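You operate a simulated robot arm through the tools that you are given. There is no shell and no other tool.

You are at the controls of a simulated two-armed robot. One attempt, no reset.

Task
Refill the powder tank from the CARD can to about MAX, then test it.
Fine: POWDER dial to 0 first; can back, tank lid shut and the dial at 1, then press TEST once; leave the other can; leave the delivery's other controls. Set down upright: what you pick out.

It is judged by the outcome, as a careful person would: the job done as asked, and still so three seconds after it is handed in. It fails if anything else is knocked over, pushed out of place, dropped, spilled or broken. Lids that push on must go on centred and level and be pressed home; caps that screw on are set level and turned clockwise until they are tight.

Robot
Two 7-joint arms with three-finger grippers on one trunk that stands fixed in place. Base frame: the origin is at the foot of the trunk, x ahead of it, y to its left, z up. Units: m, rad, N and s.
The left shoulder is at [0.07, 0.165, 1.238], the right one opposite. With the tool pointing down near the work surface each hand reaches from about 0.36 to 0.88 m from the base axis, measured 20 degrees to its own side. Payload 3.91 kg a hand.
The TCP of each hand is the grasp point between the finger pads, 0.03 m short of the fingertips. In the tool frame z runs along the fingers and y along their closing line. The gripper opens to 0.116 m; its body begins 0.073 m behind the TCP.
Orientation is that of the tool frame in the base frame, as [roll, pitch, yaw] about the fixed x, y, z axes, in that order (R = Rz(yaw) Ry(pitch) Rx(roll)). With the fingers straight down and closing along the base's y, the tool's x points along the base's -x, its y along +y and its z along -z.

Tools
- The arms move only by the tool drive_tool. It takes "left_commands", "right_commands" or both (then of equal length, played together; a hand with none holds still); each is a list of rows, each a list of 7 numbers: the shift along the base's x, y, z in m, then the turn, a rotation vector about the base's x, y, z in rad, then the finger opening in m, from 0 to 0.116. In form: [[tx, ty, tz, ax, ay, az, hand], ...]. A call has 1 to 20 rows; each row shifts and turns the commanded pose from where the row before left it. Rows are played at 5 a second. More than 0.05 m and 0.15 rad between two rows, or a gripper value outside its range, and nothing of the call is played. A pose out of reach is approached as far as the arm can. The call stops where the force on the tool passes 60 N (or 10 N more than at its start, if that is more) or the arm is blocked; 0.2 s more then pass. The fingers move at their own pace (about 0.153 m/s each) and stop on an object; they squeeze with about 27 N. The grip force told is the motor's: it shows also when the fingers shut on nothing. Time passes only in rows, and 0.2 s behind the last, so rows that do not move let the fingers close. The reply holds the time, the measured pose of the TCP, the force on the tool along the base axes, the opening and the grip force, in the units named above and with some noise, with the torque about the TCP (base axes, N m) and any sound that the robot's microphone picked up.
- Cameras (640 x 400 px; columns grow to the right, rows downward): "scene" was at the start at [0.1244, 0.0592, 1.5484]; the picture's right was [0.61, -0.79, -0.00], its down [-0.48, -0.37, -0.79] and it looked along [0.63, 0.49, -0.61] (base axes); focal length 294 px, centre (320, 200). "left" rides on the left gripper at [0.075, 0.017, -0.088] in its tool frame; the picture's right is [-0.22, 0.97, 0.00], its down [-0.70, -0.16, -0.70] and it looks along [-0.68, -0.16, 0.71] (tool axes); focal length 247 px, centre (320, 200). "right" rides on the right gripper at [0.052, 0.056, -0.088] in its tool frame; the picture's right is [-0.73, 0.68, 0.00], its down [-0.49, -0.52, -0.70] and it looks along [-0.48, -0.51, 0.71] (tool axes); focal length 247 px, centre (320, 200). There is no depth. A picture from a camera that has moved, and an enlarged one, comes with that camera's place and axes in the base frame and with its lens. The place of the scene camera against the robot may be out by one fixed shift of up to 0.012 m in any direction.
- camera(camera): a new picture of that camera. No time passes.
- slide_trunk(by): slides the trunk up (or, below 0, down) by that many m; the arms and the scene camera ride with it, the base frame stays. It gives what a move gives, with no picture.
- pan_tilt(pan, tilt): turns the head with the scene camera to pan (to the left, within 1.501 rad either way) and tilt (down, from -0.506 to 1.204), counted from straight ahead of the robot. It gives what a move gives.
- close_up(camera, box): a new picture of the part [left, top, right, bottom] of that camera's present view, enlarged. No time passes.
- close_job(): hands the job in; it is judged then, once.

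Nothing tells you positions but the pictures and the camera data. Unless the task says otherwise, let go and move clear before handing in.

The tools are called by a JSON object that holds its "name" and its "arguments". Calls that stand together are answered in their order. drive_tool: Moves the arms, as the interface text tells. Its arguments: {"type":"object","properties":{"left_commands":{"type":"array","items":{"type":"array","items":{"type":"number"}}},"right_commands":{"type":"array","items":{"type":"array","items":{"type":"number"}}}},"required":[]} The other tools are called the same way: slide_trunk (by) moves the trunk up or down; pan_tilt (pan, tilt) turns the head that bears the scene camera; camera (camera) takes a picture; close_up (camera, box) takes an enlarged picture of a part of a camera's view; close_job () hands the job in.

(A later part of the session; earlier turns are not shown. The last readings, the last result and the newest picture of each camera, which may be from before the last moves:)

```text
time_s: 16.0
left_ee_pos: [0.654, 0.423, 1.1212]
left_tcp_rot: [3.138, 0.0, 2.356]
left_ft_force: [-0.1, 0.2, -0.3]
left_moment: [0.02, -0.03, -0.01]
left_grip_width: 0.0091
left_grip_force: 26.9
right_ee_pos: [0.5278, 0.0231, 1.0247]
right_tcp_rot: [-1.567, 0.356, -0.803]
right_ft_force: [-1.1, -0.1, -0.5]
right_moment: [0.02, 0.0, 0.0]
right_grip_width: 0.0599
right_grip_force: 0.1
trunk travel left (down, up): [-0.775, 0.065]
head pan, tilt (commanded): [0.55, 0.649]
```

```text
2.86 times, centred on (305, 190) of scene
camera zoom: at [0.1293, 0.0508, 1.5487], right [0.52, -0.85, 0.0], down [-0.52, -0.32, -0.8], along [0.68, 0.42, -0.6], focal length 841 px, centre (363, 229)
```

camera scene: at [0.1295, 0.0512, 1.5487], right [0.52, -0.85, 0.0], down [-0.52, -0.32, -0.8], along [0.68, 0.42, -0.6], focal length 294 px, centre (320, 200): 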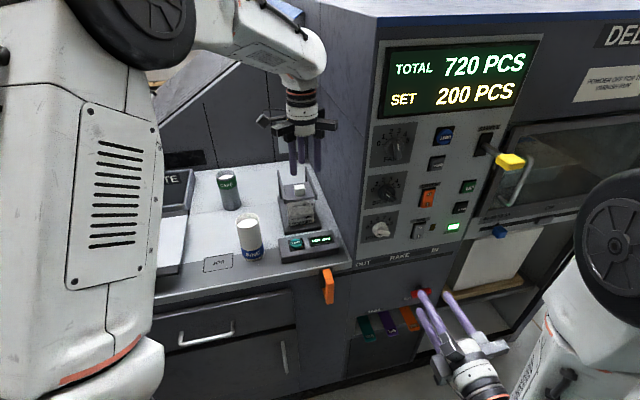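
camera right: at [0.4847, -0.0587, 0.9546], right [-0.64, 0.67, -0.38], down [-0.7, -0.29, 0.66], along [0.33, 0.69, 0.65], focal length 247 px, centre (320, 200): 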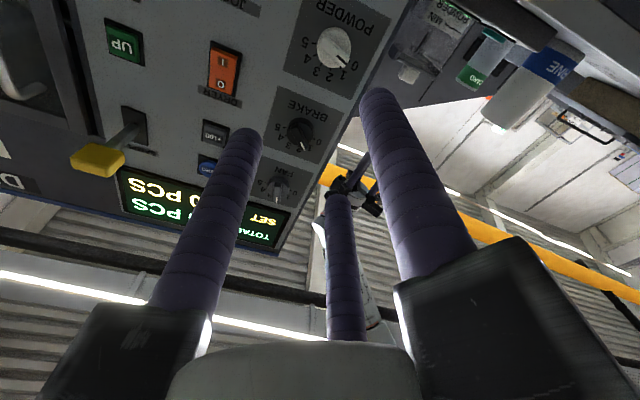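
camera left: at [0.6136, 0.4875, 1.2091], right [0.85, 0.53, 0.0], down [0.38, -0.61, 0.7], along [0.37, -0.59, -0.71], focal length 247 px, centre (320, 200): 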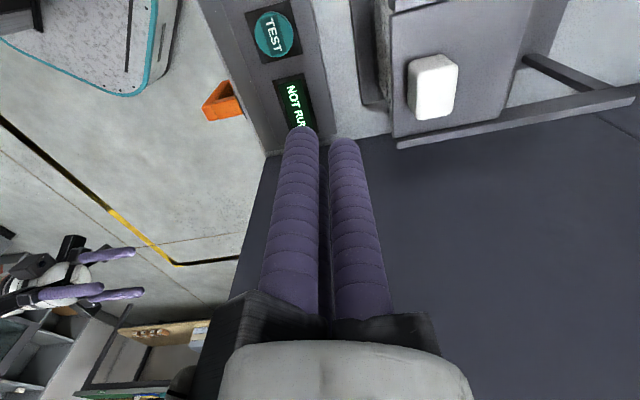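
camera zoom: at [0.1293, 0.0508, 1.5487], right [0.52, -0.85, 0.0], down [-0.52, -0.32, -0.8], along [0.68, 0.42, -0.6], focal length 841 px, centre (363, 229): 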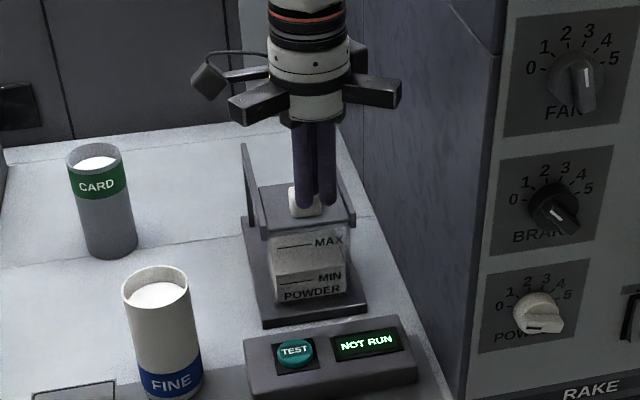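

{"name": "drive_tool", "arguments": {"left_commands": [[0, 0, -0.015, 0, 0, 0, 0.0], [0, 0, -0.015, 0, 0, 0, 0.0], [0, 0, -0.005, 0, 0, 0, 0.0], [0, 0, 0, 0, 0, 0, 0.0]]}}

{"name": "camera", "arguments": {"camera": "left"}}

{"name": "close_up", "arguments": {"camera": "scene", "box": [270, 150, 350, 240]}}

```text
time_s: 17.0
left_ee_pos: [0.6554, 0.4217, 1.0863]
left_tcp_rot: [3.14, 0.002, 2.354]
left_ft_force: [0.5, 0.1, 0.0]
left_moment: [-0.01, -0.02, 0.01]
left_grip_width: 0.0091
left_grip_force: 27.3
right_ee_pos: [0.5276, 0.0239, 1.0257]
right_tcp_rot: [-1.567, 0.358, -0.799]
right_ft_force: [1.0, 0.0, 0.2]
right_moment: [0.01, 0.01, 0.05]
right_grip_width: 0.06
right_grip_force: 0.0
trunk travel left (down, up): [-0.775, 0.065]
head pan, tilt (commanded): [0.55, 0.649]
```

```text
taken
camera left: at [0.6152, 0.4869, 1.1732], right [0.85, 0.53, 0.0], down [0.38, -0.61, 0.7], along [0.37, -0.59, -0.71], focal length 247 px, centre (320, 200)
```

left: 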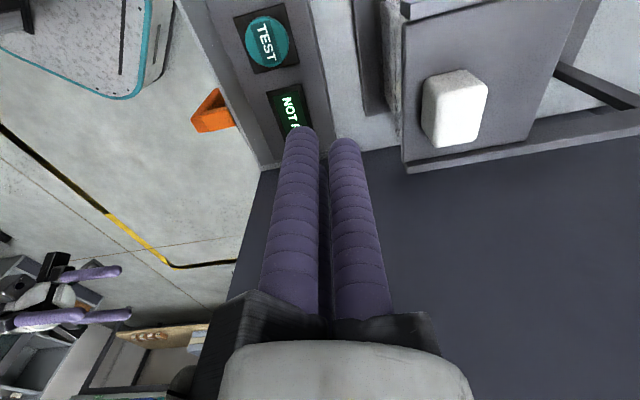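

```text
4.44 times, centred on (310, 195) of scene
camera zoom: at [0.1301, 0.0514, 1.5486], right [0.52, -0.85, 0.0], down [-0.52, -0.32, -0.8], along [0.68, 0.42, -0.6], focal length 1309 px, centre (364, 222)
```

zoom: 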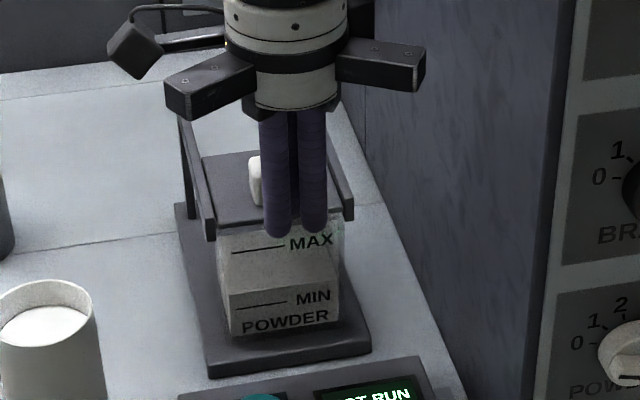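

Tips are just above the knob top (≈1.047) and aligned with the knob along the rail direction (azimuth ≈45°). I'll lower the closed fingers in front of the knob, then push the lid back along the rails.

{"name": "drive_tool", "arguments": {"left_commands": [[0, 0, -0.011, 0, 0, 0, 0.0], [0, 0, -0.011, 0, 0, 0, 0.0], [0.01, 0.01, 0, 0, 0, 0, 0.0], [0.01, 0.01, 0, 0, 0, 0, 0.0], [0.006, 0.006, 0, 0, 0, 0, 0.0], [0, 0, 0, 0, 0, 0, 0.0]]}}

{"name": "camera", "arguments": {"camera": "left"}}

{"name": "close_up", "arguments": {"camera": "scene", "box": [270, 150, 350, 240]}}

```text
time_s: 18.4
left_ee_pos: [0.6808, 0.4467, 1.0628]
left_tcp_rot: [3.14, 0.002, 2.355]
left_ft_force: [-0.1, 0.1, -0.5]
left_moment: [0.01, -0.01, -0.01]
left_grip_width: 0.0091
left_grip_force: 27.0
right_ee_pos: [0.527, 0.0245, 1.0245]
right_tcp_rot: [-1.567, 0.355, -0.8]
right_ft_force: [0.4, 0.1, -0.7]
right_moment: [-0.01, 0.02, 0.0]
right_grip_width: 0.0602
right_grip_force: 0.1
trunk travel left (down, up): [-0.775, 0.065]
head pan, tilt (commanded): [0.55, 0.649]
```

```text
taken
camera left: at [0.64, 0.5125, 1.1511], right [0.85, 0.53, 0.0], down [0.38, -0.61, 0.7], along [0.37, -0.59, -0.71], focal length 247 px, centre (320, 200)
```

left: 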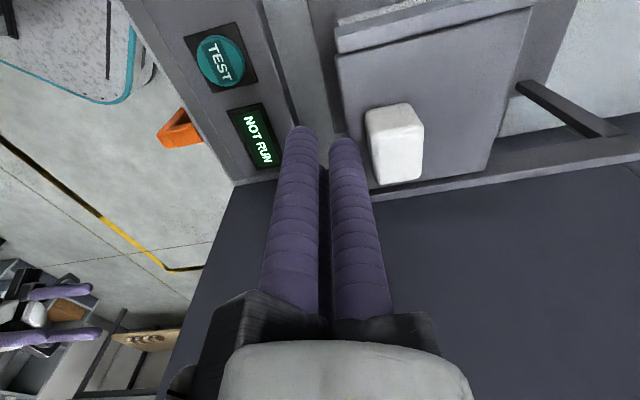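

```text
4.44 times, centred on (310, 195) of scene
camera zoom: at [0.1299, 0.0511, 1.5487], right [0.52, -0.85, 0.0], down [-0.52, -0.32, -0.8], along [0.68, 0.42, -0.6], focal length 1309 px, centre (364, 222)
```

zoom: 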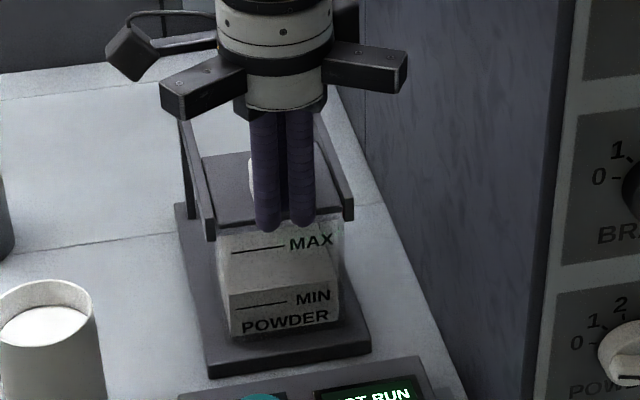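

{"name": "drive_tool", "arguments": {"left_commands": [[0.005, 0.005, 0, 0, 0, 0, 0.0], [0.005, 0.005, 0, 0, 0, 0, 0.0], [0.006, 0.006, 0, 0, 0, 0, 0.0], [0.006, 0.006, 0, 0, 0, 0, 0.0], [0.006, 0.006, 0, 0, 0, 0, 0.0], [0, 0, 0, 0, 0, 0, 0.0]]}}

{"name": "camera", "arguments": {"camera": "left"}}

{"name": "close_up", "arguments": {"camera": "scene", "box": [270, 150, 350, 240]}}

```text
time_s: 19.8
left_ee_pos: [0.7085, 0.4766, 1.0632]
left_tcp_rot: [3.141, 0.0, 2.352]
left_ft_force: [1.2, -0.5, 0.0]
left_moment: [0.01, -0.01, 0.02]
left_grip_width: 0.0093
left_grip_force: 27.5
right_ee_pos: [0.5271, 0.0248, 1.0234]
right_tcp_rot: [-1.564, 0.359, -0.802]
right_ft_force: [-0.4, 0.7, 0.6]
right_moment: [0.02, -0.02, 0.02]
right_grip_width: 0.0598
right_grip_force: 0.0
trunk travel left (down, up): [-0.775, 0.065]
head pan, tilt (commanded): [0.55, 0.649]
```

```text
taken
camera left: at [0.6679, 0.541, 1.1513], right [0.85, 0.53, 0.0], down [0.38, -0.61, 0.7], along [0.37, -0.59, -0.71], focal length 247 px, centre (320, 200)
```

left: 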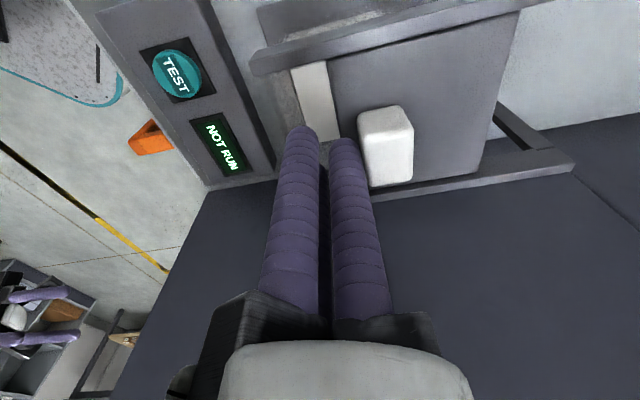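

```text
4.44 times, centred on (310, 195) of scene
camera zoom: at [0.13, 0.0512, 1.5486], right [0.52, -0.85, 0.0], down [-0.52, -0.32, -0.8], along [0.68, 0.42, -0.6], focal length 1309 px, centre (364, 222)
```

zoom: 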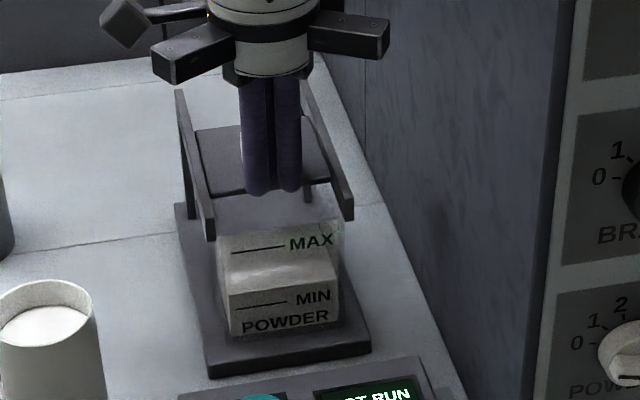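

The lid is sliding freely. I continue pushing it back to clear the tank opening.

{"name": "drive_tool", "arguments": {"left_commands": [[0.007, 0.007, 0, 0, 0, 0, 0.0], [0.007, 0.007, 0, 0, 0, 0, 0.0], [0.007, 0.007, 0, 0, 0, 0, 0.0], [0.007, 0.007, 0, 0, 0, 0, 0.0], [0.005, 0.005, 0, 0, 0, 0, 0.0], [0, 0, 0, 0, 0, 0, 0.0]]}}

{"name": "camera", "arguments": {"camera": "left"}}

{"name": "close_up", "arguments": {"camera": "scene", "box": [270, 150, 350, 240]}}

```text
time_s: 21.2
left_ee_pos: [0.7415, 0.5065, 1.0643]
left_tcp_rot: [-3.142, 0.001, 2.354]
left_ft_force: [-6.5, -5.0, -0.9]
left_moment: [-0.03, 0.17, 0.01]
left_grip_width: 0.0091
left_grip_force: 27.1
right_ee_pos: [0.5273, 0.0234, 1.0239]
right_tcp_rot: [-1.567, 0.357, -0.8]
right_ft_force: [0.2, 0.4, -0.2]
right_moment: [0.01, 0.0, 0.03]
right_grip_width: 0.0601
right_grip_force: 0.1
trunk travel left (down, up): [-0.775, 0.065]
head pan, tilt (commanded): [0.55, 0.649]
```

```text
taken
camera left: at [0.7008, 0.5719, 1.1517], right [0.85, 0.53, 0.0], down [0.38, -0.61, 0.7], along [0.37, -0.59, -0.71], focal length 247 px, centre (320, 200)
```

left: 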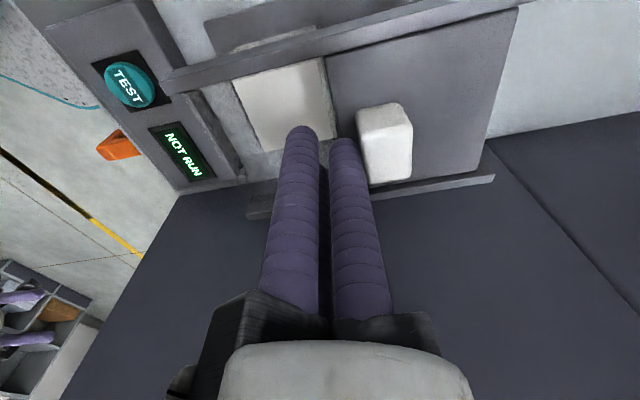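

```text
4.44 times, centred on (310, 195) of scene
camera zoom: at [0.1288, 0.0502, 1.5487], right [0.52, -0.85, 0.0], down [-0.52, -0.32, -0.8], along [0.68, 0.42, -0.6], focal length 1309 px, centre (364, 222)
```

zoom: 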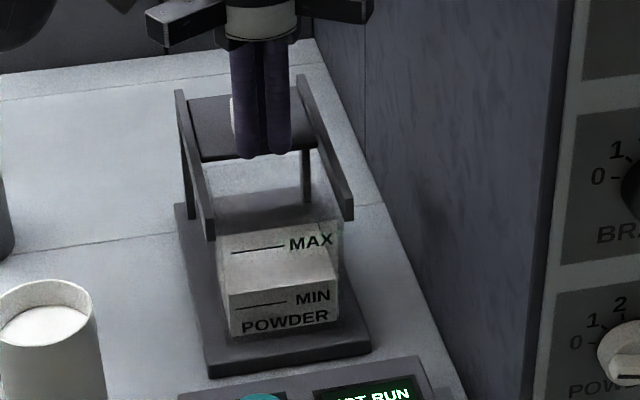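

The lid is at its back stop and the tank is open, with powder around MIN. I back the left hand off, lift, and swing it level (camera below) toward the CARD can to look at it from a pre-grasp distance.

{"name": "drive_tool", "arguments": {"left_commands": [[-0.012, -0.012, 0, 0, 0, 0, 0.0], [0, 0, 0.045, 0, 0, 0, 0.0], [0, 0, 0.05, 0, 0, 0, 0.0], [0, 0, 0.045, 0, 0, 0, 0.0], [-0.0209, 0.0129, 0, -0.01813, -0.10612, 0.08819, 0.02], [-0.0209, 0.0129, 0, -0.01813, -0.10612, 0.08819, 0.04], [-0.0209, 0.0129, 0, -0.01813, -0.10612, 0.08819, 0.06], [-0.0209, 0.0129, 0, -0.01813, -0.10612, 0.08819, 0.08], [-0.0209, 0.0129, 0, -0.01813, -0.10612, 0.08819, 0.1], [-0.0209, 0.0129, 0, -0.01813, -0.10612, 0.08819, 0.105], [-0.0209, 0.0129, 0, -0.01813, -0.10612, 0.08819, 0.105], [-0.0209, 0.0129, 0, -0.01813, -0.10612, 0.08819, 0.105], [-0.0209, 0.0129, 0, -0.01813, -0.10612, 0.08819, 0.105], [-0.0209, 0.0129, 0, -0.01813, -0.10612, 0.08819, 0.105], [-0.0209, 0.0129, 0, -0.01813, -0.10612, 0.08819, 0.105], [-0.0209, 0.0129, 0, -0.01813, -0.10612, 0.08819, 0.105], [0, 0, 0, 0, 0, 0, 0.105]]}}

{"name": "camera", "arguments": {"camera": "left"}}

{"name": "camera", "arguments": {"camera": "scene"}}

```text
time_s: 24.8
left_ee_pos: [0.4784, 0.6518, 1.2042]
left_tcp_rot: [3.119, 1.223, -2.722]
left_ft_force: [0.1, 0.8, 0.1]
left_moment: [-0.04, -0.01, 0.0]
left_grip_width: 0.1051
left_grip_force: 0.1
right_ee_pos: [0.5279, 0.025, 1.0245]
right_tcp_rot: [-1.566, 0.356, -0.8]
right_ft_force: [1.0, 0.3, -1.6]
right_moment: [0.02, -0.01, -0.04]
right_grip_width: 0.0599
right_grip_force: 0.0
trunk travel left (down, up): [-0.775, 0.065]
head pan, tilt (commanded): [0.55, 0.649]
```

```text
taken
camera left: at [0.3729, 0.6211, 1.1633], right [-0.34, 0.91, 0.22], down [-0.31, -0.33, 0.89], along [0.89, 0.24, 0.4], focal length 247 px, centre (320, 200)
```

left: 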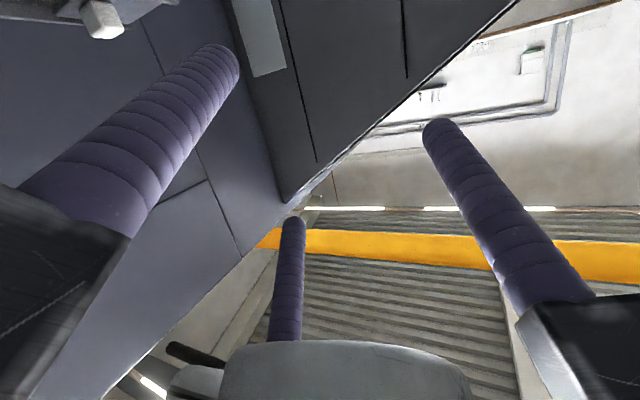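

```text
taken
camera scene: at [0.1298, 0.0517, 1.5486], right [0.52, -0.85, 0.0], down [-0.52, -0.32, -0.8], along [0.68, 0.42, -0.6], focal length 294 px, centre (320, 200)
```

scene: 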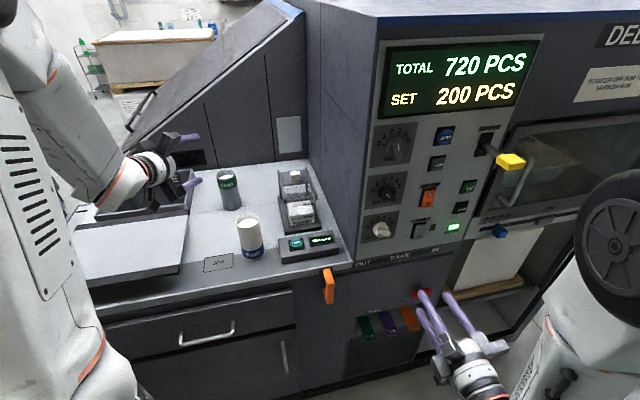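

{"name": "drive_tool", "arguments": {"left_commands": [[0, -0.001, -0.03, 0, 0, 0, 0.105], [0, -0.001, -0.03, 0, 0, 0, 0.105], [0, -0.001, -0.03, 0, 0, 0, 0.105], [0, -0.001, -0.03, 0, 0, 0, 0.105], [0, 0, -0.03, 0, 0, 0, 0.105], [0, 0, 0, 0, 0, 0, 0.105]]}}

{"name": "camera", "arguments": {"camera": "left"}}

{"name": "close_up", "arguments": {"camera": "scene", "box": [120, 130, 280, 290]}}

```text
time_s: 26.2
left_ee_pos: [0.4816, 0.6453, 1.0505]
left_tcp_rot: [3.113, 1.224, -2.73]
left_ft_force: [0.5, 0.6, 0.7]
left_moment: [0.0, -0.03, 0.04]
left_grip_width: 0.1052
left_grip_force: 0.1
right_ee_pos: [0.5284, 0.0232, 1.0237]
right_tcp_rot: [-1.566, 0.357, -0.801]
right_ft_force: [0.0, 0.6, 0.0]
right_moment: [0.02, -0.02, 0.07]
right_grip_width: 0.06
right_grip_force: 0.1
trunk travel left (down, up): [-0.775, 0.065]
head pan, tilt (commanded): [0.55, 0.649]
```

```text
taken
camera left: at [0.3761, 0.6156, 1.0113], right [-0.34, 0.91, 0.22], down [-0.31, -0.33, 0.89], along [0.89, 0.24, 0.4], focal length 247 px, centre (320, 200)
```

left: 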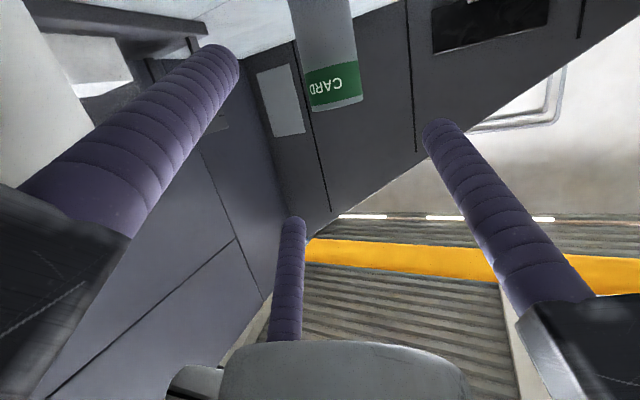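

```text
2.50 times, centred on (200, 210) of scene
camera zoom: at [0.1319, 0.0486, 1.5485], right [0.52, -0.85, 0.0], down [-0.52, -0.31, -0.8], along [0.68, 0.42, -0.6], focal length 736 px, centre (620, 175)
```

zoom: 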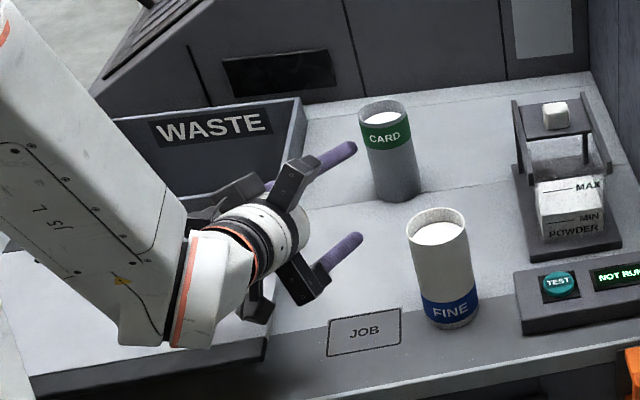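

{"name": "close_up", "arguments": {"camera": "left", "box": [260, 0, 420, 130]}}

{"name": "close_up", "arguments": {"camera": "scene", "box": [190, 140, 290, 230]}}

```text
3.08 times, centred on (340, 65) of left
camera zoom: at [0.3761, 0.6156, 1.0113], right [-0.34, 0.91, 0.22], down [-0.31, -0.33, 0.89], along [0.89, 0.24, 0.4], focal length 760 px, centre (258, 615)
```

zoom: 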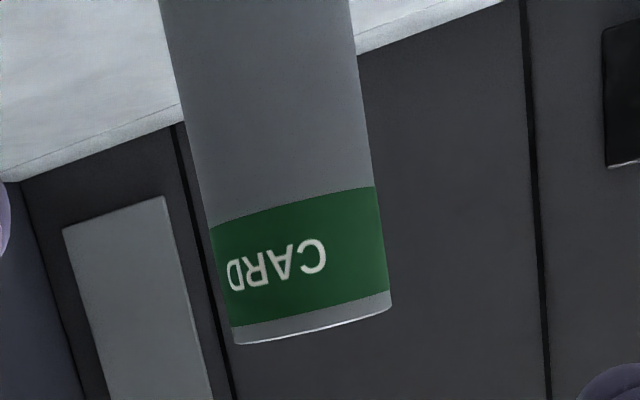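

```text
4.44 times, centred on (240, 185) of scene
camera zoom: at [0.1319, 0.0486, 1.5485], right [0.52, -0.85, 0.0], down [-0.52, -0.31, -0.8], along [0.68, 0.42, -0.6], focal length 1309 px, centre (676, 267)
```

zoom: 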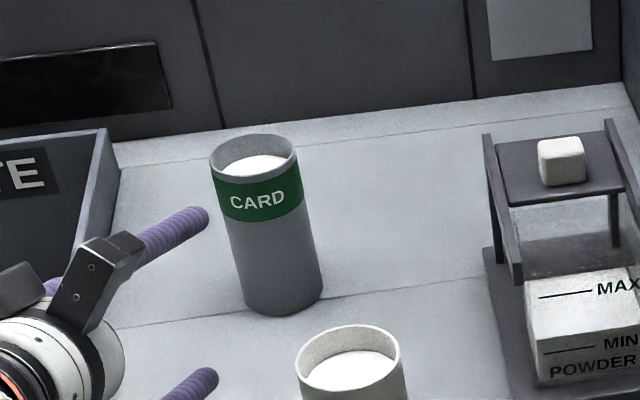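

{"name": "drive_tool", "arguments": {"left_commands": [[0.0288, 0.0118, -0.0118, 0, 0, 0, 0.102], [0.0288, 0.0118, -0.0118, 0, 0, 0, 0.102], [0.0288, 0.0118, -0.0118, 0, 0, 0, 0.102], [0, 0, 0, 0, 0, 0, 0.102]]}}

{"name": "camera", "arguments": {"camera": "left"}}

{"name": "close_up", "arguments": {"camera": "scene", "box": [170, 140, 290, 240]}}

```text
time_s: 27.2
left_ee_pos: [0.5625, 0.6858, 1.0144]
left_tcp_rot: [3.133, 1.221, -2.718]
left_ft_force: [-0.6, 0.3, 0.5]
left_moment: [0.03, 0.03, -0.02]
left_grip_width: 0.1021
left_grip_force: 0.0
right_ee_pos: [0.5269, 0.0253, 1.0248]
right_tcp_rot: [-1.566, 0.356, -0.801]
right_ft_force: [-0.6, 0.5, 0.8]
right_moment: [-0.03, 0.01, -0.01]
right_grip_width: 0.0601
right_grip_force: 0.0
trunk travel left (down, up): [-0.775, 0.065]
head pan, tilt (commanded): [0.55, 0.649]
```

```text
taken
camera left: at [0.4558, 0.6566, 0.9747], right [-0.34, 0.92, 0.21], down [-0.31, -0.32, 0.89], along [0.89, 0.23, 0.4], focal length 247 px, centre (320, 200)
```

left: 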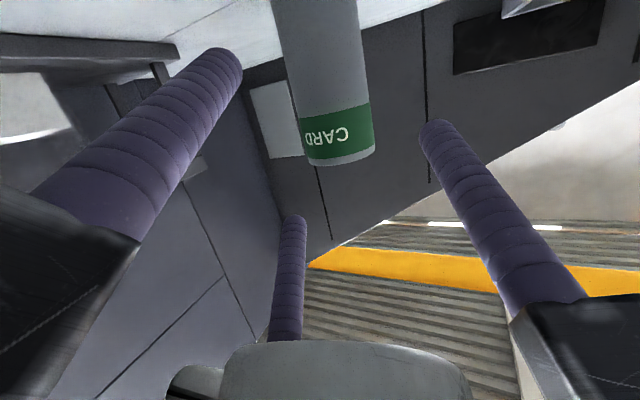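

```text
4.00 times, centred on (230, 190) of scene
camera zoom: at [0.1287, 0.0517, 1.5487], right [0.52, -0.85, 0.0], down [-0.52, -0.32, -0.8], along [0.68, 0.42, -0.6], focal length 1178 px, centre (680, 240)
```

zoom: 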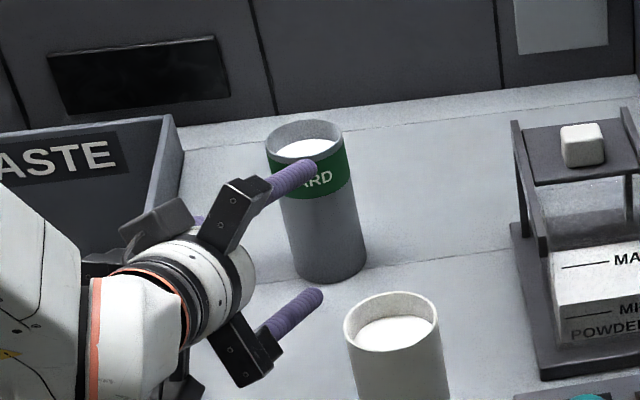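

{"name": "close_up", "arguments": {"camera": "left", "box": [230, 0, 430, 180]}}

```text
2.22 times, centred on (330, 90) of left
camera zoom: at [0.4558, 0.6566, 0.9747], right [-0.34, 0.92, 0.21], down [-0.31, -0.32, 0.89], along [0.89, 0.23, 0.4], focal length 549 px, centre (298, 444)
```

zoom: 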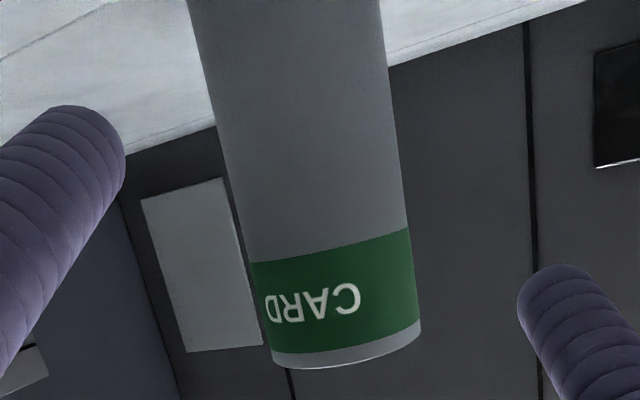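

{"name": "drive_tool", "arguments": {"left_commands": [[0, 0, 0, 0, 0, 0, 0.105], [0, 0, 0, 0, 0, 0, 0.105]]}}

{"name": "close_up", "arguments": {"camera": "left", "box": [230, 0, 430, 180]}}

{"name": "drive_tool", "arguments": {"left_commands": [[0, 0, 0, 0, 0, 0, 0.105]]}}

```text
time_s: 27.8
left_ee_pos: [0.5618, 0.6858, 1.0155]
left_tcp_rot: [3.131, 1.223, -2.72]
left_ft_force: [-0.4, 0.6, 0.3]
left_moment: [0.0, -0.01, 0.02]
left_grip_width: 0.1053
left_grip_force: 0.0
right_ee_pos: [0.5279, 0.0245, 1.0234]
right_tcp_rot: [-1.565, 0.355, -0.801]
right_ft_force: [1.5, -0.3, 0.4]
right_moment: [0.01, -0.01, -0.01]
right_grip_width: 0.06
right_grip_force: 0.1
trunk travel left (down, up): [-0.775, 0.065]
head pan, tilt (commanded): [0.55, 0.649]
```

```text
2.22 times, centred on (330, 90) of left
camera zoom: at [0.4565, 0.656, 0.9748], right [-0.34, 0.92, 0.21], down [-0.31, -0.32, 0.89], along [0.89, 0.23, 0.4], focal length 549 px, centre (298, 444)
```

zoom: 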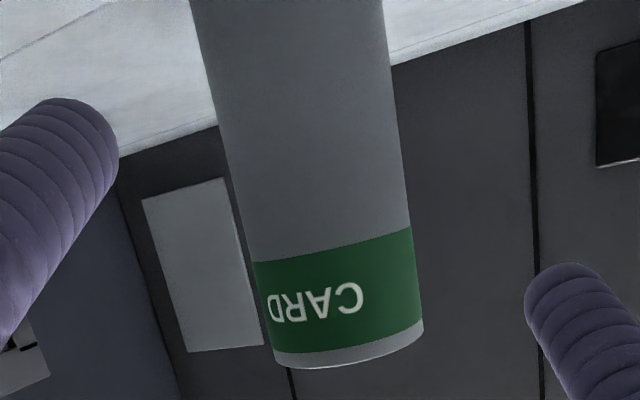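

```text
time_s: 28.2
left_ee_pos: [0.5626, 0.6856, 1.0149]
left_tcp_rot: [3.131, 1.222, -2.722]
left_ft_force: [-0.4, 0.6, 0.0]
left_moment: [0.01, -0.03, -0.03]
left_grip_width: 0.1048
left_grip_force: 0.0
right_ee_pos: [0.5277, 0.0245, 1.0243]
right_tcp_rot: [-1.565, 0.356, -0.801]
right_ft_force: [0.3, 0.1, -0.1]
right_moment: [0.02, 0.01, -0.02]
right_grip_width: 0.0603
right_grip_force: 0.0
trunk travel left (down, up): [-0.775, 0.065]
head pan, tilt (commanded): [0.55, 0.649]
```

{"name": "drive_tool", "arguments": {"left_commands": [[0.0026, -0.0054, 0, 0, 0, 0, 0.105], [0.017, 0.008, -0.0068, 0, 0, 0, 0.105], [0.017, 0.008, -0.0068, 0, 0, 0, 0.105], [0, 0, 0, 0, 0, 0, 0.105]]}}

{"name": "camera", "arguments": {"camera": "left"}}

{"name": "close_up", "arguments": {"camera": "scene", "box": [170, 140, 290, 240]}}

```text
time_s: 29.2
left_ee_pos: [0.5971, 0.7021, 1.0045]
left_tcp_rot: [3.129, 1.223, -2.722]
left_ft_force: [-0.3, 0.5, 0.2]
left_moment: [0.03, 0.04, 0.0]
left_grip_width: 0.1051
left_grip_force: 0.1
left hand out of reach, approached as far as the arm can: row 1
right_ee_pos: [0.5272, 0.0242, 1.0252]
right_tcp_rot: [-1.566, 0.357, -0.801]
right_ft_force: [-0.1, -0.3, 0.2]
right_moment: [0.0, 0.01, 0.03]
right_grip_width: 0.06
right_grip_force: 0.1
trunk travel left (down, up): [-0.775, 0.065]
head pan, tilt (commanded): [0.55, 0.649]
```

```text
taken
camera left: at [0.492, 0.672, 0.9643], right [-0.34, 0.92, 0.21], down [-0.31, -0.32, 0.89], along [0.89, 0.23, 0.4], focal length 247 px, centre (320, 200)
```

left: 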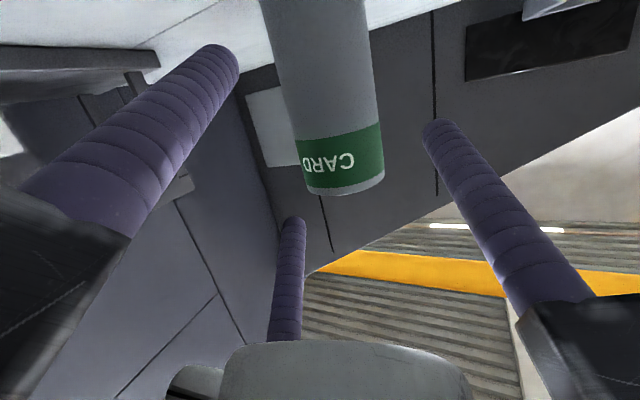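

```text
4.00 times, centred on (230, 190) of scene
camera zoom: at [0.1291, 0.0509, 1.5487], right [0.52, -0.85, 0.0], down [-0.52, -0.32, -0.8], along [0.68, 0.42, -0.6], focal length 1178 px, centre (680, 240)
```

zoom: 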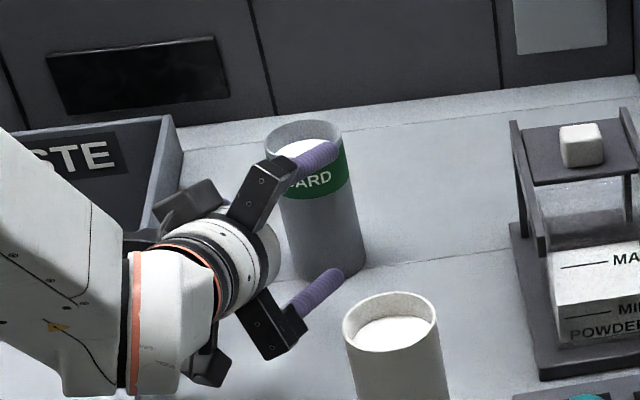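

{"name": "drive_tool", "arguments": {"left_commands": [[-0.0026, -0.0124, 0.0026, 0, 0, 0.075, 0.105], [-0.0026, -0.0124, 0.0026, 0, 0, 0.075, 0.105], [0, 0, 0, 0, 0, 0, 0.105], [0, 0, 0, 0, 0, 0, 0.105]]}}

{"name": "camera", "arguments": {"camera": "left"}}

{"name": "camera", "arguments": {"camera": "scene"}}

```text
time_s: 30.2
left_ee_pos: [0.5972, 0.7021, 1.0052]
left_tcp_rot: [3.129, 1.222, -2.721]
left_ft_force: [0.9, 0.3, -0.8]
left_moment: [0.03, 0.01, -0.06]
left_grip_width: 0.1052
left_grip_force: 0.1
left hand out of reach, approached as far as the arm can: row 1, 2
right_ee_pos: [0.5279, 0.0249, 1.025]
right_tcp_rot: [-1.565, 0.358, -0.801]
right_ft_force: [0.4, 0.1, -0.1]
right_moment: [-0.02, 0.03, -0.02]
right_grip_width: 0.0602
right_grip_force: 0.0
trunk travel left (down, up): [-0.775, 0.065]
head pan, tilt (commanded): [0.55, 0.649]
```

```text
taken
camera left: at [0.4923, 0.6722, 0.9638], right [-0.34, 0.92, 0.21], down [-0.31, -0.32, 0.89], along [0.89, 0.23, 0.4], focal length 247 px, centre (320, 200)
```

left: 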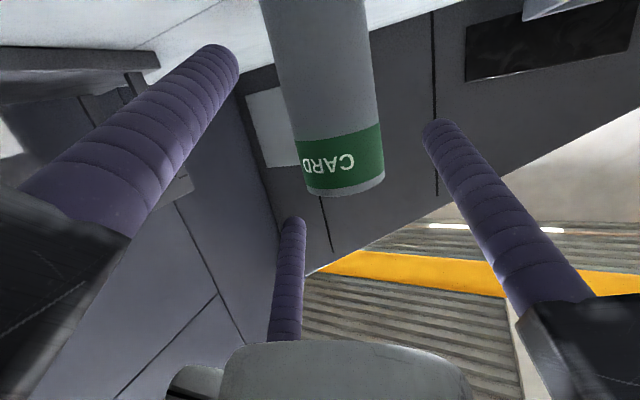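

```text
taken
camera scene: at [0.1299, 0.0513, 1.5486], right [0.52, -0.85, 0.0], down [-0.52, -0.32, -0.8], along [0.68, 0.42, -0.6], focal length 294 px, centre (320, 200)
```

scene: 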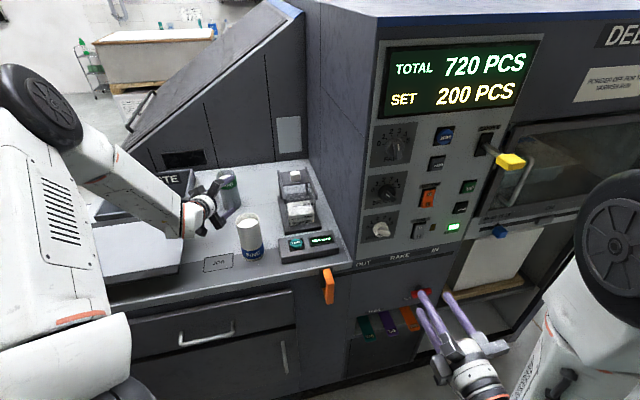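

{"name": "drive_tool", "arguments": {"left_commands": [[0, 0, 0, 0, 0, 0.05, 0.105]]}}

{"name": "drive_tool", "arguments": {"left_commands": [[0, 0, 0.01, 0, 0, 0, 0.105]]}}

{"name": "drive_tool", "arguments": {"left_commands": [[-0.0085, -0.004, 0.0034, 0, 0, 0, 0.105]]}}

```text
time_s: 30.6
left_ee_pos: [0.5982, 0.7027, 1.0031]
left_tcp_rot: [3.127, 1.222, -2.721]
left_ft_force: [0.2, 0.2, 0.7]
left_moment: [0.0, -0.01, -0.01]
left_grip_width: 0.1051
left_grip_force: 0.0
right_ee_pos: [0.5287, 0.024, 1.0249]
right_tcp_rot: [-1.564, 0.357, -0.799]
right_ft_force: [0.6, 0.1, -0.2]
right_moment: [0.01, 0.02, 0.02]
right_grip_width: 0.0599
right_grip_force: 0.1
trunk travel left (down, up): [-0.775, 0.065]
head pan, tilt (commanded): [0.55, 0.649]
```

```text
time_s: 31.0
left_ee_pos: [0.5929, 0.7197, 1.0173]
left_tcp_rot: [-3.135, 1.221, -2.67]
left_ft_force: [-0.5, 0.4, -0.4]
left_moment: [-0.02, -0.01, 0.0]
left_grip_width: 0.1051
left_grip_force: 0.1
left hand out of reach, approached as far as the arm can: row 1
right_ee_pos: [0.5276, 0.0243, 1.0248]
right_tcp_rot: [-1.568, 0.357, -0.801]
right_ft_force: [0.1, 0.3, 0.3]
right_moment: [0.01, -0.01, 0.01]
right_grip_width: 0.0605
right_grip_force: 0.1
trunk travel left (down, up): [-0.775, 0.065]
head pan, tilt (commanded): [0.55, 0.649]
```

```text
time_s: 31.4
left_ee_pos: [0.5825, 0.7216, 1.0203]
left_tcp_rot: [3.14, 1.221, -2.672]
left_ft_force: [0.4, -0.1, 0.2]
left_moment: [0.02, 0.01, 0.02]
left_grip_width: 0.105
left_grip_force: 0.0
left hand out of reach, approached as far as the arm can: row 1
right_ee_pos: [0.5272, 0.0237, 1.0249]
right_tcp_rot: [-1.565, 0.357, -0.8]
right_ft_force: [0.1, 0.3, 0.2]
right_moment: [-0.03, 0.0, 0.01]
right_grip_width: 0.0601
right_grip_force: 0.1
trunk travel left (down, up): [-0.775, 0.065]
head pan, tilt (commanded): [0.55, 0.649]
```

The arm is at a wrist limit in this posture (it cannot shift right). I'll back away from the can and up, unwinding the wrist a little, then lower the trunk so the forearm comes in flatter.

{"name": "drive_tool", "arguments": {"left_commands": [[-0.017, -0.008, 0.015, 0, 0, -0.03, 0.105], [-0.017, -0.008, 0.025, 0, 0, -0.03, 0.105], [-0.017, -0.008, 0.03, 0, 0, 0, 0.105], [-0.017, -0.008, 0.03, 0, 0, 0, 0.105], [0, 0, 0, 0, 0, 0, 0.105]]}}

```text
time_s: 32.6
left_ee_pos: [0.5133, 0.694, 1.1183]
left_tcp_rot: [3.129, 1.22, -2.73]
left_ft_force: [0.7, -0.1, -0.6]
left_moment: [0.03, -0.02, 0.0]
left_grip_width: 0.105
left_grip_force: 0.1
right_ee_pos: [0.5278, 0.0252, 1.0254]
right_tcp_rot: [-1.568, 0.356, -0.801]
right_ft_force: [-0.7, -0.3, -0.4]
right_moment: [0.02, -0.03, -0.02]
right_grip_width: 0.06
right_grip_force: 0.1
trunk travel left (down, up): [-0.775, 0.065]
head pan, tilt (commanded): [0.55, 0.649]
```

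{"name": "drive_tool", "arguments": {"left_commands": [[-0.01, -0.01, 0.04, 0, 0, 0, 0.105], [-0.01, -0.01, 0.04, 0, 0, 0, 0.105], [-0.01, -0.01, 0.04, 0, 0, 0, 0.105], [-0.01, -0.01, 0.04, 0, 0, 0, 0.105], [0, 0, 0.04, 0, 0, 0, 0.105], [0, 0, 0, 0, 0, 0, 0.105]]}}

{"name": "camera", "arguments": {"camera": "scene"}}

```text
time_s: 34.0
left_ee_pos: [0.4748, 0.6505, 1.3193]
left_tcp_rot: [3.131, 1.22, -2.73]
left_ft_force: [0.9, -1.2, 0.3]
left_moment: [0.0, 0.0, -0.01]
left_grip_width: 0.1048
left_grip_force: 0.0
right_ee_pos: [0.5289, 0.0256, 1.0247]
right_tcp_rot: [-1.569, 0.355, -0.801]
right_ft_force: [0.6, 0.0, -0.4]
right_moment: [0.02, 0.0, 0.0]
right_grip_width: 0.0599
right_grip_force: 0.0
trunk travel left (down, up): [-0.775, 0.065]
head pan, tilt (commanded): [0.55, 0.649]
```

```text
taken
camera scene: at [0.1311, 0.0522, 1.5485], right [0.52, -0.85, 0.0], down [-0.52, -0.32, -0.8], along [0.68, 0.42, -0.61], focal length 294 px, centre (320, 200)
```

scene: 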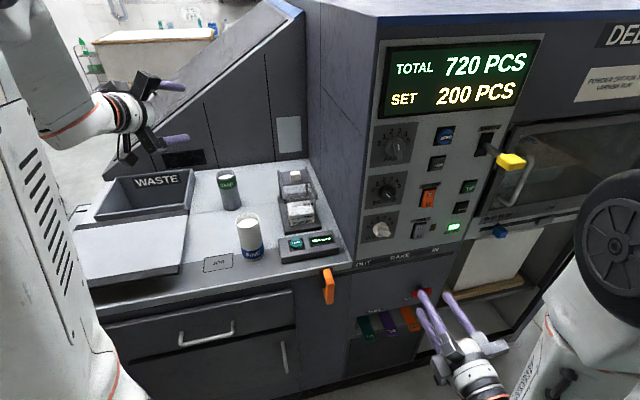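

{"name": "slide_trunk", "arguments": {"by": -0.2}}

{"name": "camera", "arguments": {"camera": "scene"}}

```text
time_s: 36.2
left_ee_pos: [0.4721, 0.6499, 1.1202]
left_tcp_rot: [3.129, 1.223, -2.732]
left_ft_force: [-0.1, 0.1, 0.7]
left_moment: [0.01, -0.01, -0.01]
left_grip_width: 0.1049
left_grip_force: 0.1
right_ee_pos: [0.5281, 0.024, 0.825]
right_tcp_rot: [-1.565, 0.357, -0.802]
right_ft_force: [-0.5, 0.0, 0.4]
right_moment: [0.0, -0.01, -0.01]
right_grip_width: 0.06
right_grip_force: 0.0
trunk travel left (down, up): [-0.575, 0.265]
head pan, tilt (commanded): [0.55, 0.649]
```

```text
taken
camera scene: at [0.1297, 0.0512, 1.3487], right [0.52, -0.85, 0.0], down [-0.52, -0.32, -0.8], along [0.68, 0.42, -0.6], focal length 294 px, centre (320, 200)
```

scene: 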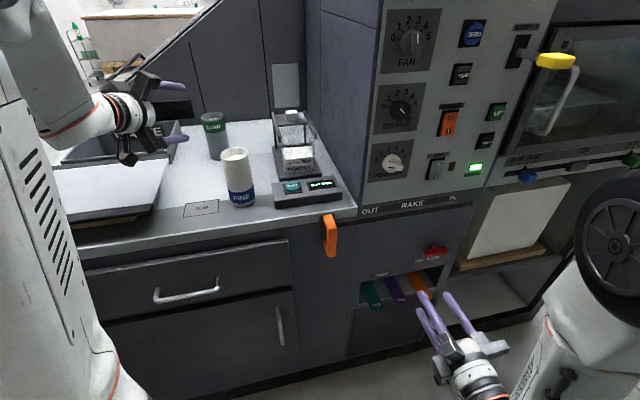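

{"name": "drive_tool", "arguments": {"left_commands": [[0, 0, 0.03, -0.056, 0.067, 0, 0.105], [0, 0, 0.03, -0.056, 0.067, 0, 0.105], [0, 0, 0.03, 0, 0, 0.135, 0.105], [0, 0, 0.01, 0, 0, 0.135, 0.105], [0, 0, 0, 0, 0, 0, 0.105]], "right_commands": [[0, 0, 0.04, 0, 0, 0, 0.06], [0, 0, 0.04, 0, 0, 0, 0.06], [0, 0, 0.04, 0, 0, 0, 0.06], [0, 0, 0.04, 0, 0, 0, 0.06], [0, 0, 0.04, 0, 0, 0, 0.06]]}}

{"name": "slide_trunk", "arguments": {"by": -0.12}}

{"name": "camera", "arguments": {"camera": "scene"}}

{"name": "camera", "arguments": {"camera": "left"}}

```text
time_s: 36.8
left_ee_pos: [0.4719, 0.649, 1.1788]
left_tcp_rot: [-3.06, 1.058, -2.637]
left_ft_force: [0.1, -0.8, -0.1]
left_moment: [-0.02, -0.05, 0.02]
left_grip_width: 0.1052
left_grip_force: 0.2
right_ee_pos: [0.4962, 0.0184, 0.8149]
right_tcp_rot: [-1.731, 0.498, -0.882]
right_ft_force: [0.4, 0.8, -0.5]
right_moment: [0.05, -0.01, -0.01]
right_grip_width: 0.0601
right_grip_force: 0.0
trunk travel left (down, up): [-0.575, 0.265]
head pan, tilt (commanded): [0.55, 0.649]
stopped in row 3 (right hand): the arm was blocked; the commanded pose is now the measured one
```

```text
time_s: 38.3
left_ee_pos: [0.4728, 0.6496, 1.0606]
left_tcp_rot: [-3.06, 1.061, -2.637]
left_ft_force: [-0.8, 0.3, 0.2]
left_moment: [0.0, -0.02, 0.02]
left_grip_width: 0.105
left_grip_force: 0.0
right_ee_pos: [0.4955, 0.0181, 0.695]
right_tcp_rot: [-1.734, 0.496, -0.881]
right_ft_force: [-0.3, -0.3, 0.1]
right_moment: [0.03, -0.02, -0.01]
right_grip_width: 0.06
right_grip_force: 0.1
trunk travel left (down, up): [-0.455, 0.385]
head pan, tilt (commanded): [0.55, 0.649]
```

```text
taken
camera scene: at [0.1297, 0.0512, 1.2287], right [0.52, -0.85, 0.0], down [-0.52, -0.32, -0.8], along [0.68, 0.42, -0.6], focal length 294 px, centre (320, 200)
```

scene: 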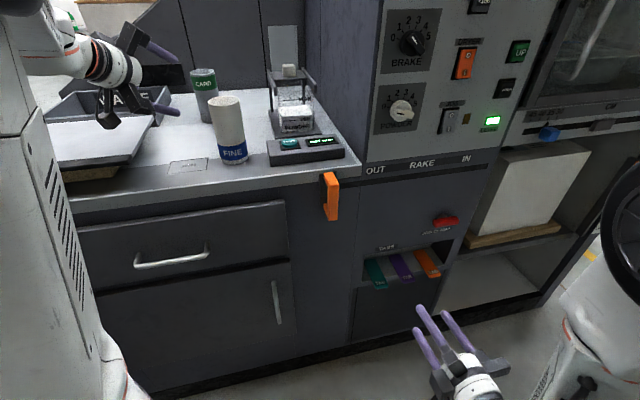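

```text
taken
camera left: at [0.3629, 0.6161, 1.037], right [-0.31, 0.94, 0.16], down [-0.19, -0.22, 0.95], along [0.93, 0.27, 0.25], focal length 247 px, centre (320, 200)
```

left: 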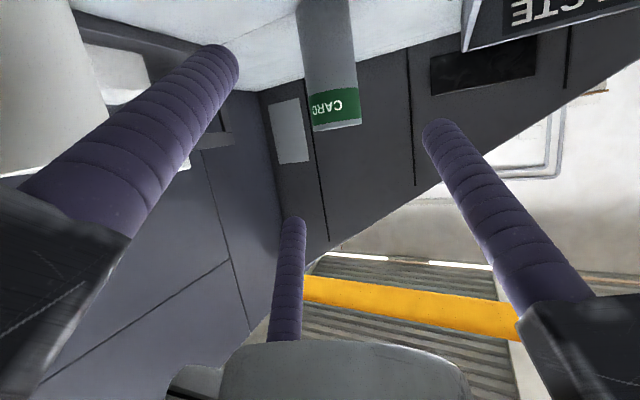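

{"name": "drive_tool", "arguments": {"left_commands": [[0, 0, 0.01, 0, 0, 0.13, 0.105], [0, 0, 0.01, 0.037, 0.016, 0.108, 0.105], [0, 0, 0, 0, 0, 0, 0.105]]}}

{"name": "camera", "arguments": {"camera": "left"}}

{"name": "camera", "arguments": {"camera": "right"}}

```text
time_s: 39.1
left_ee_pos: [0.4711, 0.6498, 1.0799]
left_tcp_rot: [-3.14, 1.068, -2.468]
left_ft_force: [0.6, -0.7, -0.3]
left_moment: [0.03, -0.03, -0.02]
left_grip_width: 0.1048
left_grip_force: 0.0
right_ee_pos: [0.4946, 0.0191, 0.6953]
right_tcp_rot: [-1.733, 0.495, -0.879]
right_ft_force: [0.8, -0.2, -0.8]
right_moment: [-0.01, -0.01, 0.0]
right_grip_width: 0.0599
right_grip_force: 0.0
trunk travel left (down, up): [-0.455, 0.385]
head pan, tilt (commanded): [0.55, 0.649]
```

```text
taken
camera left: at [0.3729, 0.5926, 1.056], right [-0.52, 0.83, 0.2], down [-0.12, -0.3, 0.95], along [0.84, 0.47, 0.25], focal length 247 px, centre (320, 200)
```

left: 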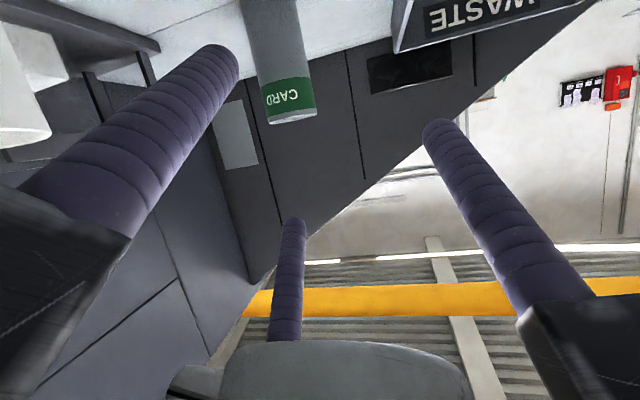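

```text
taken
camera right: at [0.4381, -0.0641, 0.6347], right [-0.7, 0.67, -0.24], down [-0.55, -0.29, 0.78], along [0.46, 0.68, 0.57], focal length 247 px, centre (320, 200)
```

right: 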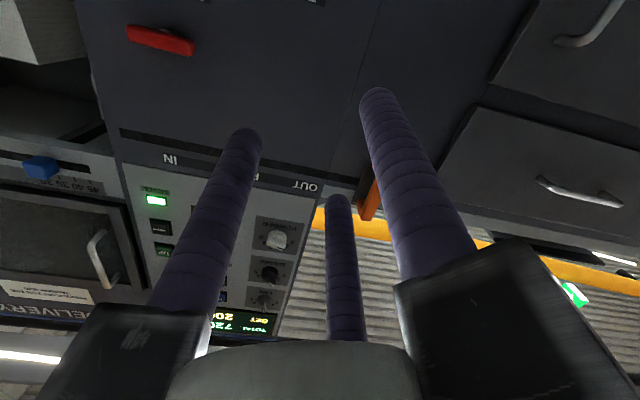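

Right hand is in free space; I'll leave it. The left hand now has a comfortable posture; I'll raise it, turn slightly, and place it above the CARD can for a vertical descent around it (avoiding the FINE can).

{"name": "drive_tool", "arguments": {"left_commands": [[0, 0, 0.03, 0, 0, -0.075, 0.105], [0, 0, 0.025, 0, 0, -0.075, 0.105], [0.0375, 0.0145, 0, 0, 0, 0, 0.105], [0.0375, 0.0145, 0, 0, 0, 0, 0.105], [0.0375, 0.0145, 0, 0, 0, 0, 0.105], [0, 0, 0, 0, 0, 0, 0.105]]}}

{"name": "camera", "arguments": {"camera": "left"}}

{"name": "camera", "arguments": {"camera": "scene"}}

```text
time_s: 40.5
left_ee_pos: [0.5839, 0.6944, 1.1334]
left_tcp_rot: [3.141, 1.07, -2.622]
left_ft_force: [0.7, 0.0, 0.0]
left_moment: [0.01, 0.01, 0.02]
left_grip_width: 0.1048
left_grip_force: 0.0
right_ee_pos: [0.494, 0.0168, 0.6954]
right_tcp_rot: [-1.73, 0.497, -0.879]
right_ft_force: [0.1, -0.8, 0.4]
right_moment: [0.01, 0.0, 0.03]
right_grip_width: 0.0599
right_grip_force: 0.0
trunk travel left (down, up): [-0.455, 0.385]
head pan, tilt (commanded): [0.55, 0.649]
```

```text
taken
camera left: at [0.4775, 0.6518, 1.1102], right [-0.39, 0.9, 0.2], down [-0.16, -0.28, 0.95], along [0.91, 0.34, 0.26], focal length 247 px, centre (320, 200)
```

left: 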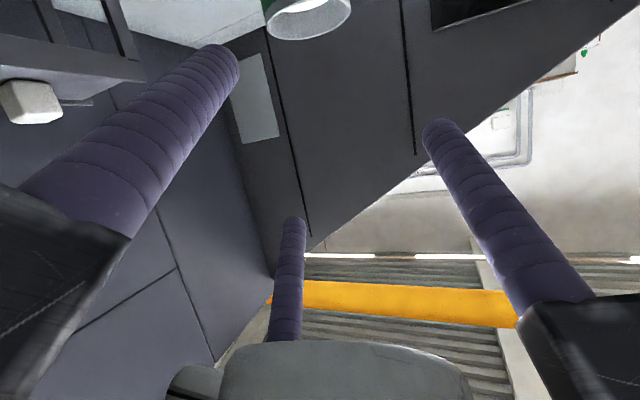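

```text
taken
camera scene: at [0.129, 0.0504, 1.2288], right [0.52, -0.85, 0.0], down [-0.52, -0.32, -0.8], along [0.68, 0.42, -0.6], focal length 294 px, centre (320, 200)
```

scene: 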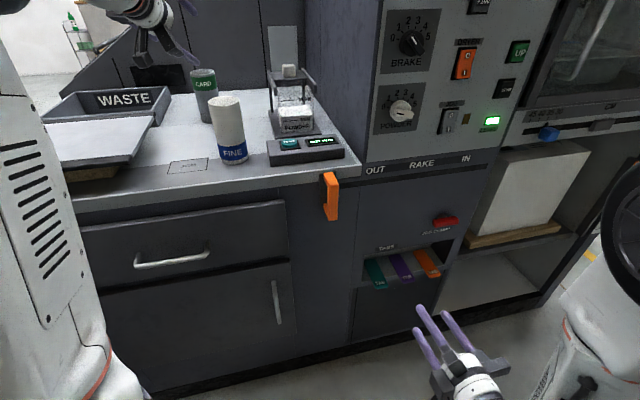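

{"name": "close_up", "arguments": {"camera": "left", "box": [230, 0, 390, 100]}}

{"name": "pan_tilt", "arguments": {"pan": 0.7, "tilt": 0.35}}

{"name": "camera", "arguments": {"camera": "scene"}}

```text
4.00 times, centred on (310, 50) of left
camera zoom: at [0.4775, 0.6518, 1.1102], right [-0.39, 0.9, 0.2], down [-0.16, -0.28, 0.95], along [0.91, 0.34, 0.26], focal length 988 px, centre (360, 800)
```

zoom: 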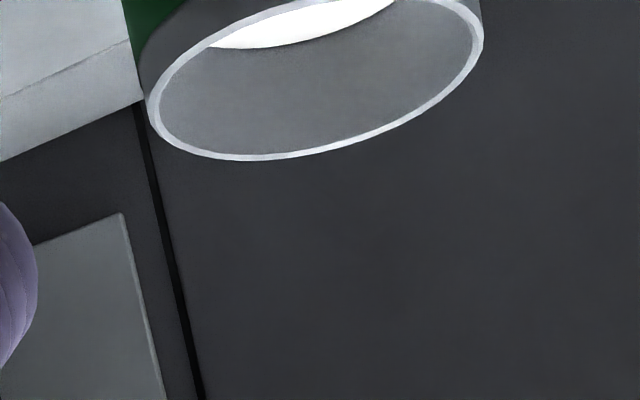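

```text
time_s: 41.3
left_ee_pos: [0.5853, 0.694, 1.133]
left_tcp_rot: [-3.14, 1.068, -2.619]
left_ft_force: [-0.7, 0.0, 1.0]
left_moment: [0.01, 0.02, 0.0]
left_grip_width: 0.1051
left_grip_force: 0.1
right_ee_pos: [0.4956, 0.0183, 0.6951]
right_tcp_rot: [-1.732, 0.498, -0.881]
right_ft_force: [0.5, 0.2, 0.3]
right_moment: [0.02, 0.02, 0.0]
right_grip_width: 0.0597
right_grip_force: 0.1
trunk travel left (down, up): [-0.455, 0.385]
head pan, tilt (commanded): [0.7, 0.351]
```

```text
taken
camera scene: at [0.1271, 0.0658, 1.2556], right [0.64, -0.77, 0.0], down [-0.26, -0.22, -0.94], along [0.72, 0.6, -0.34], focal length 294 px, centre (320, 200)
```

scene: 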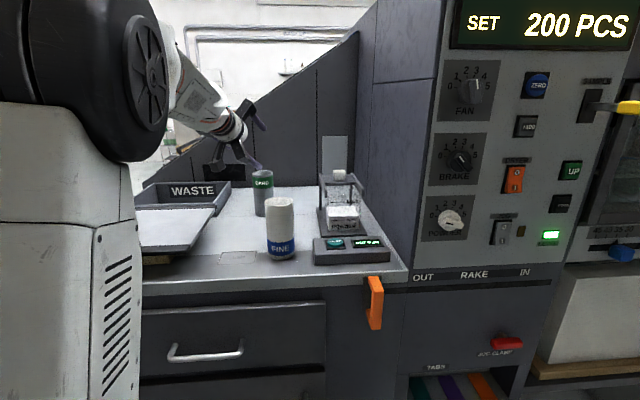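

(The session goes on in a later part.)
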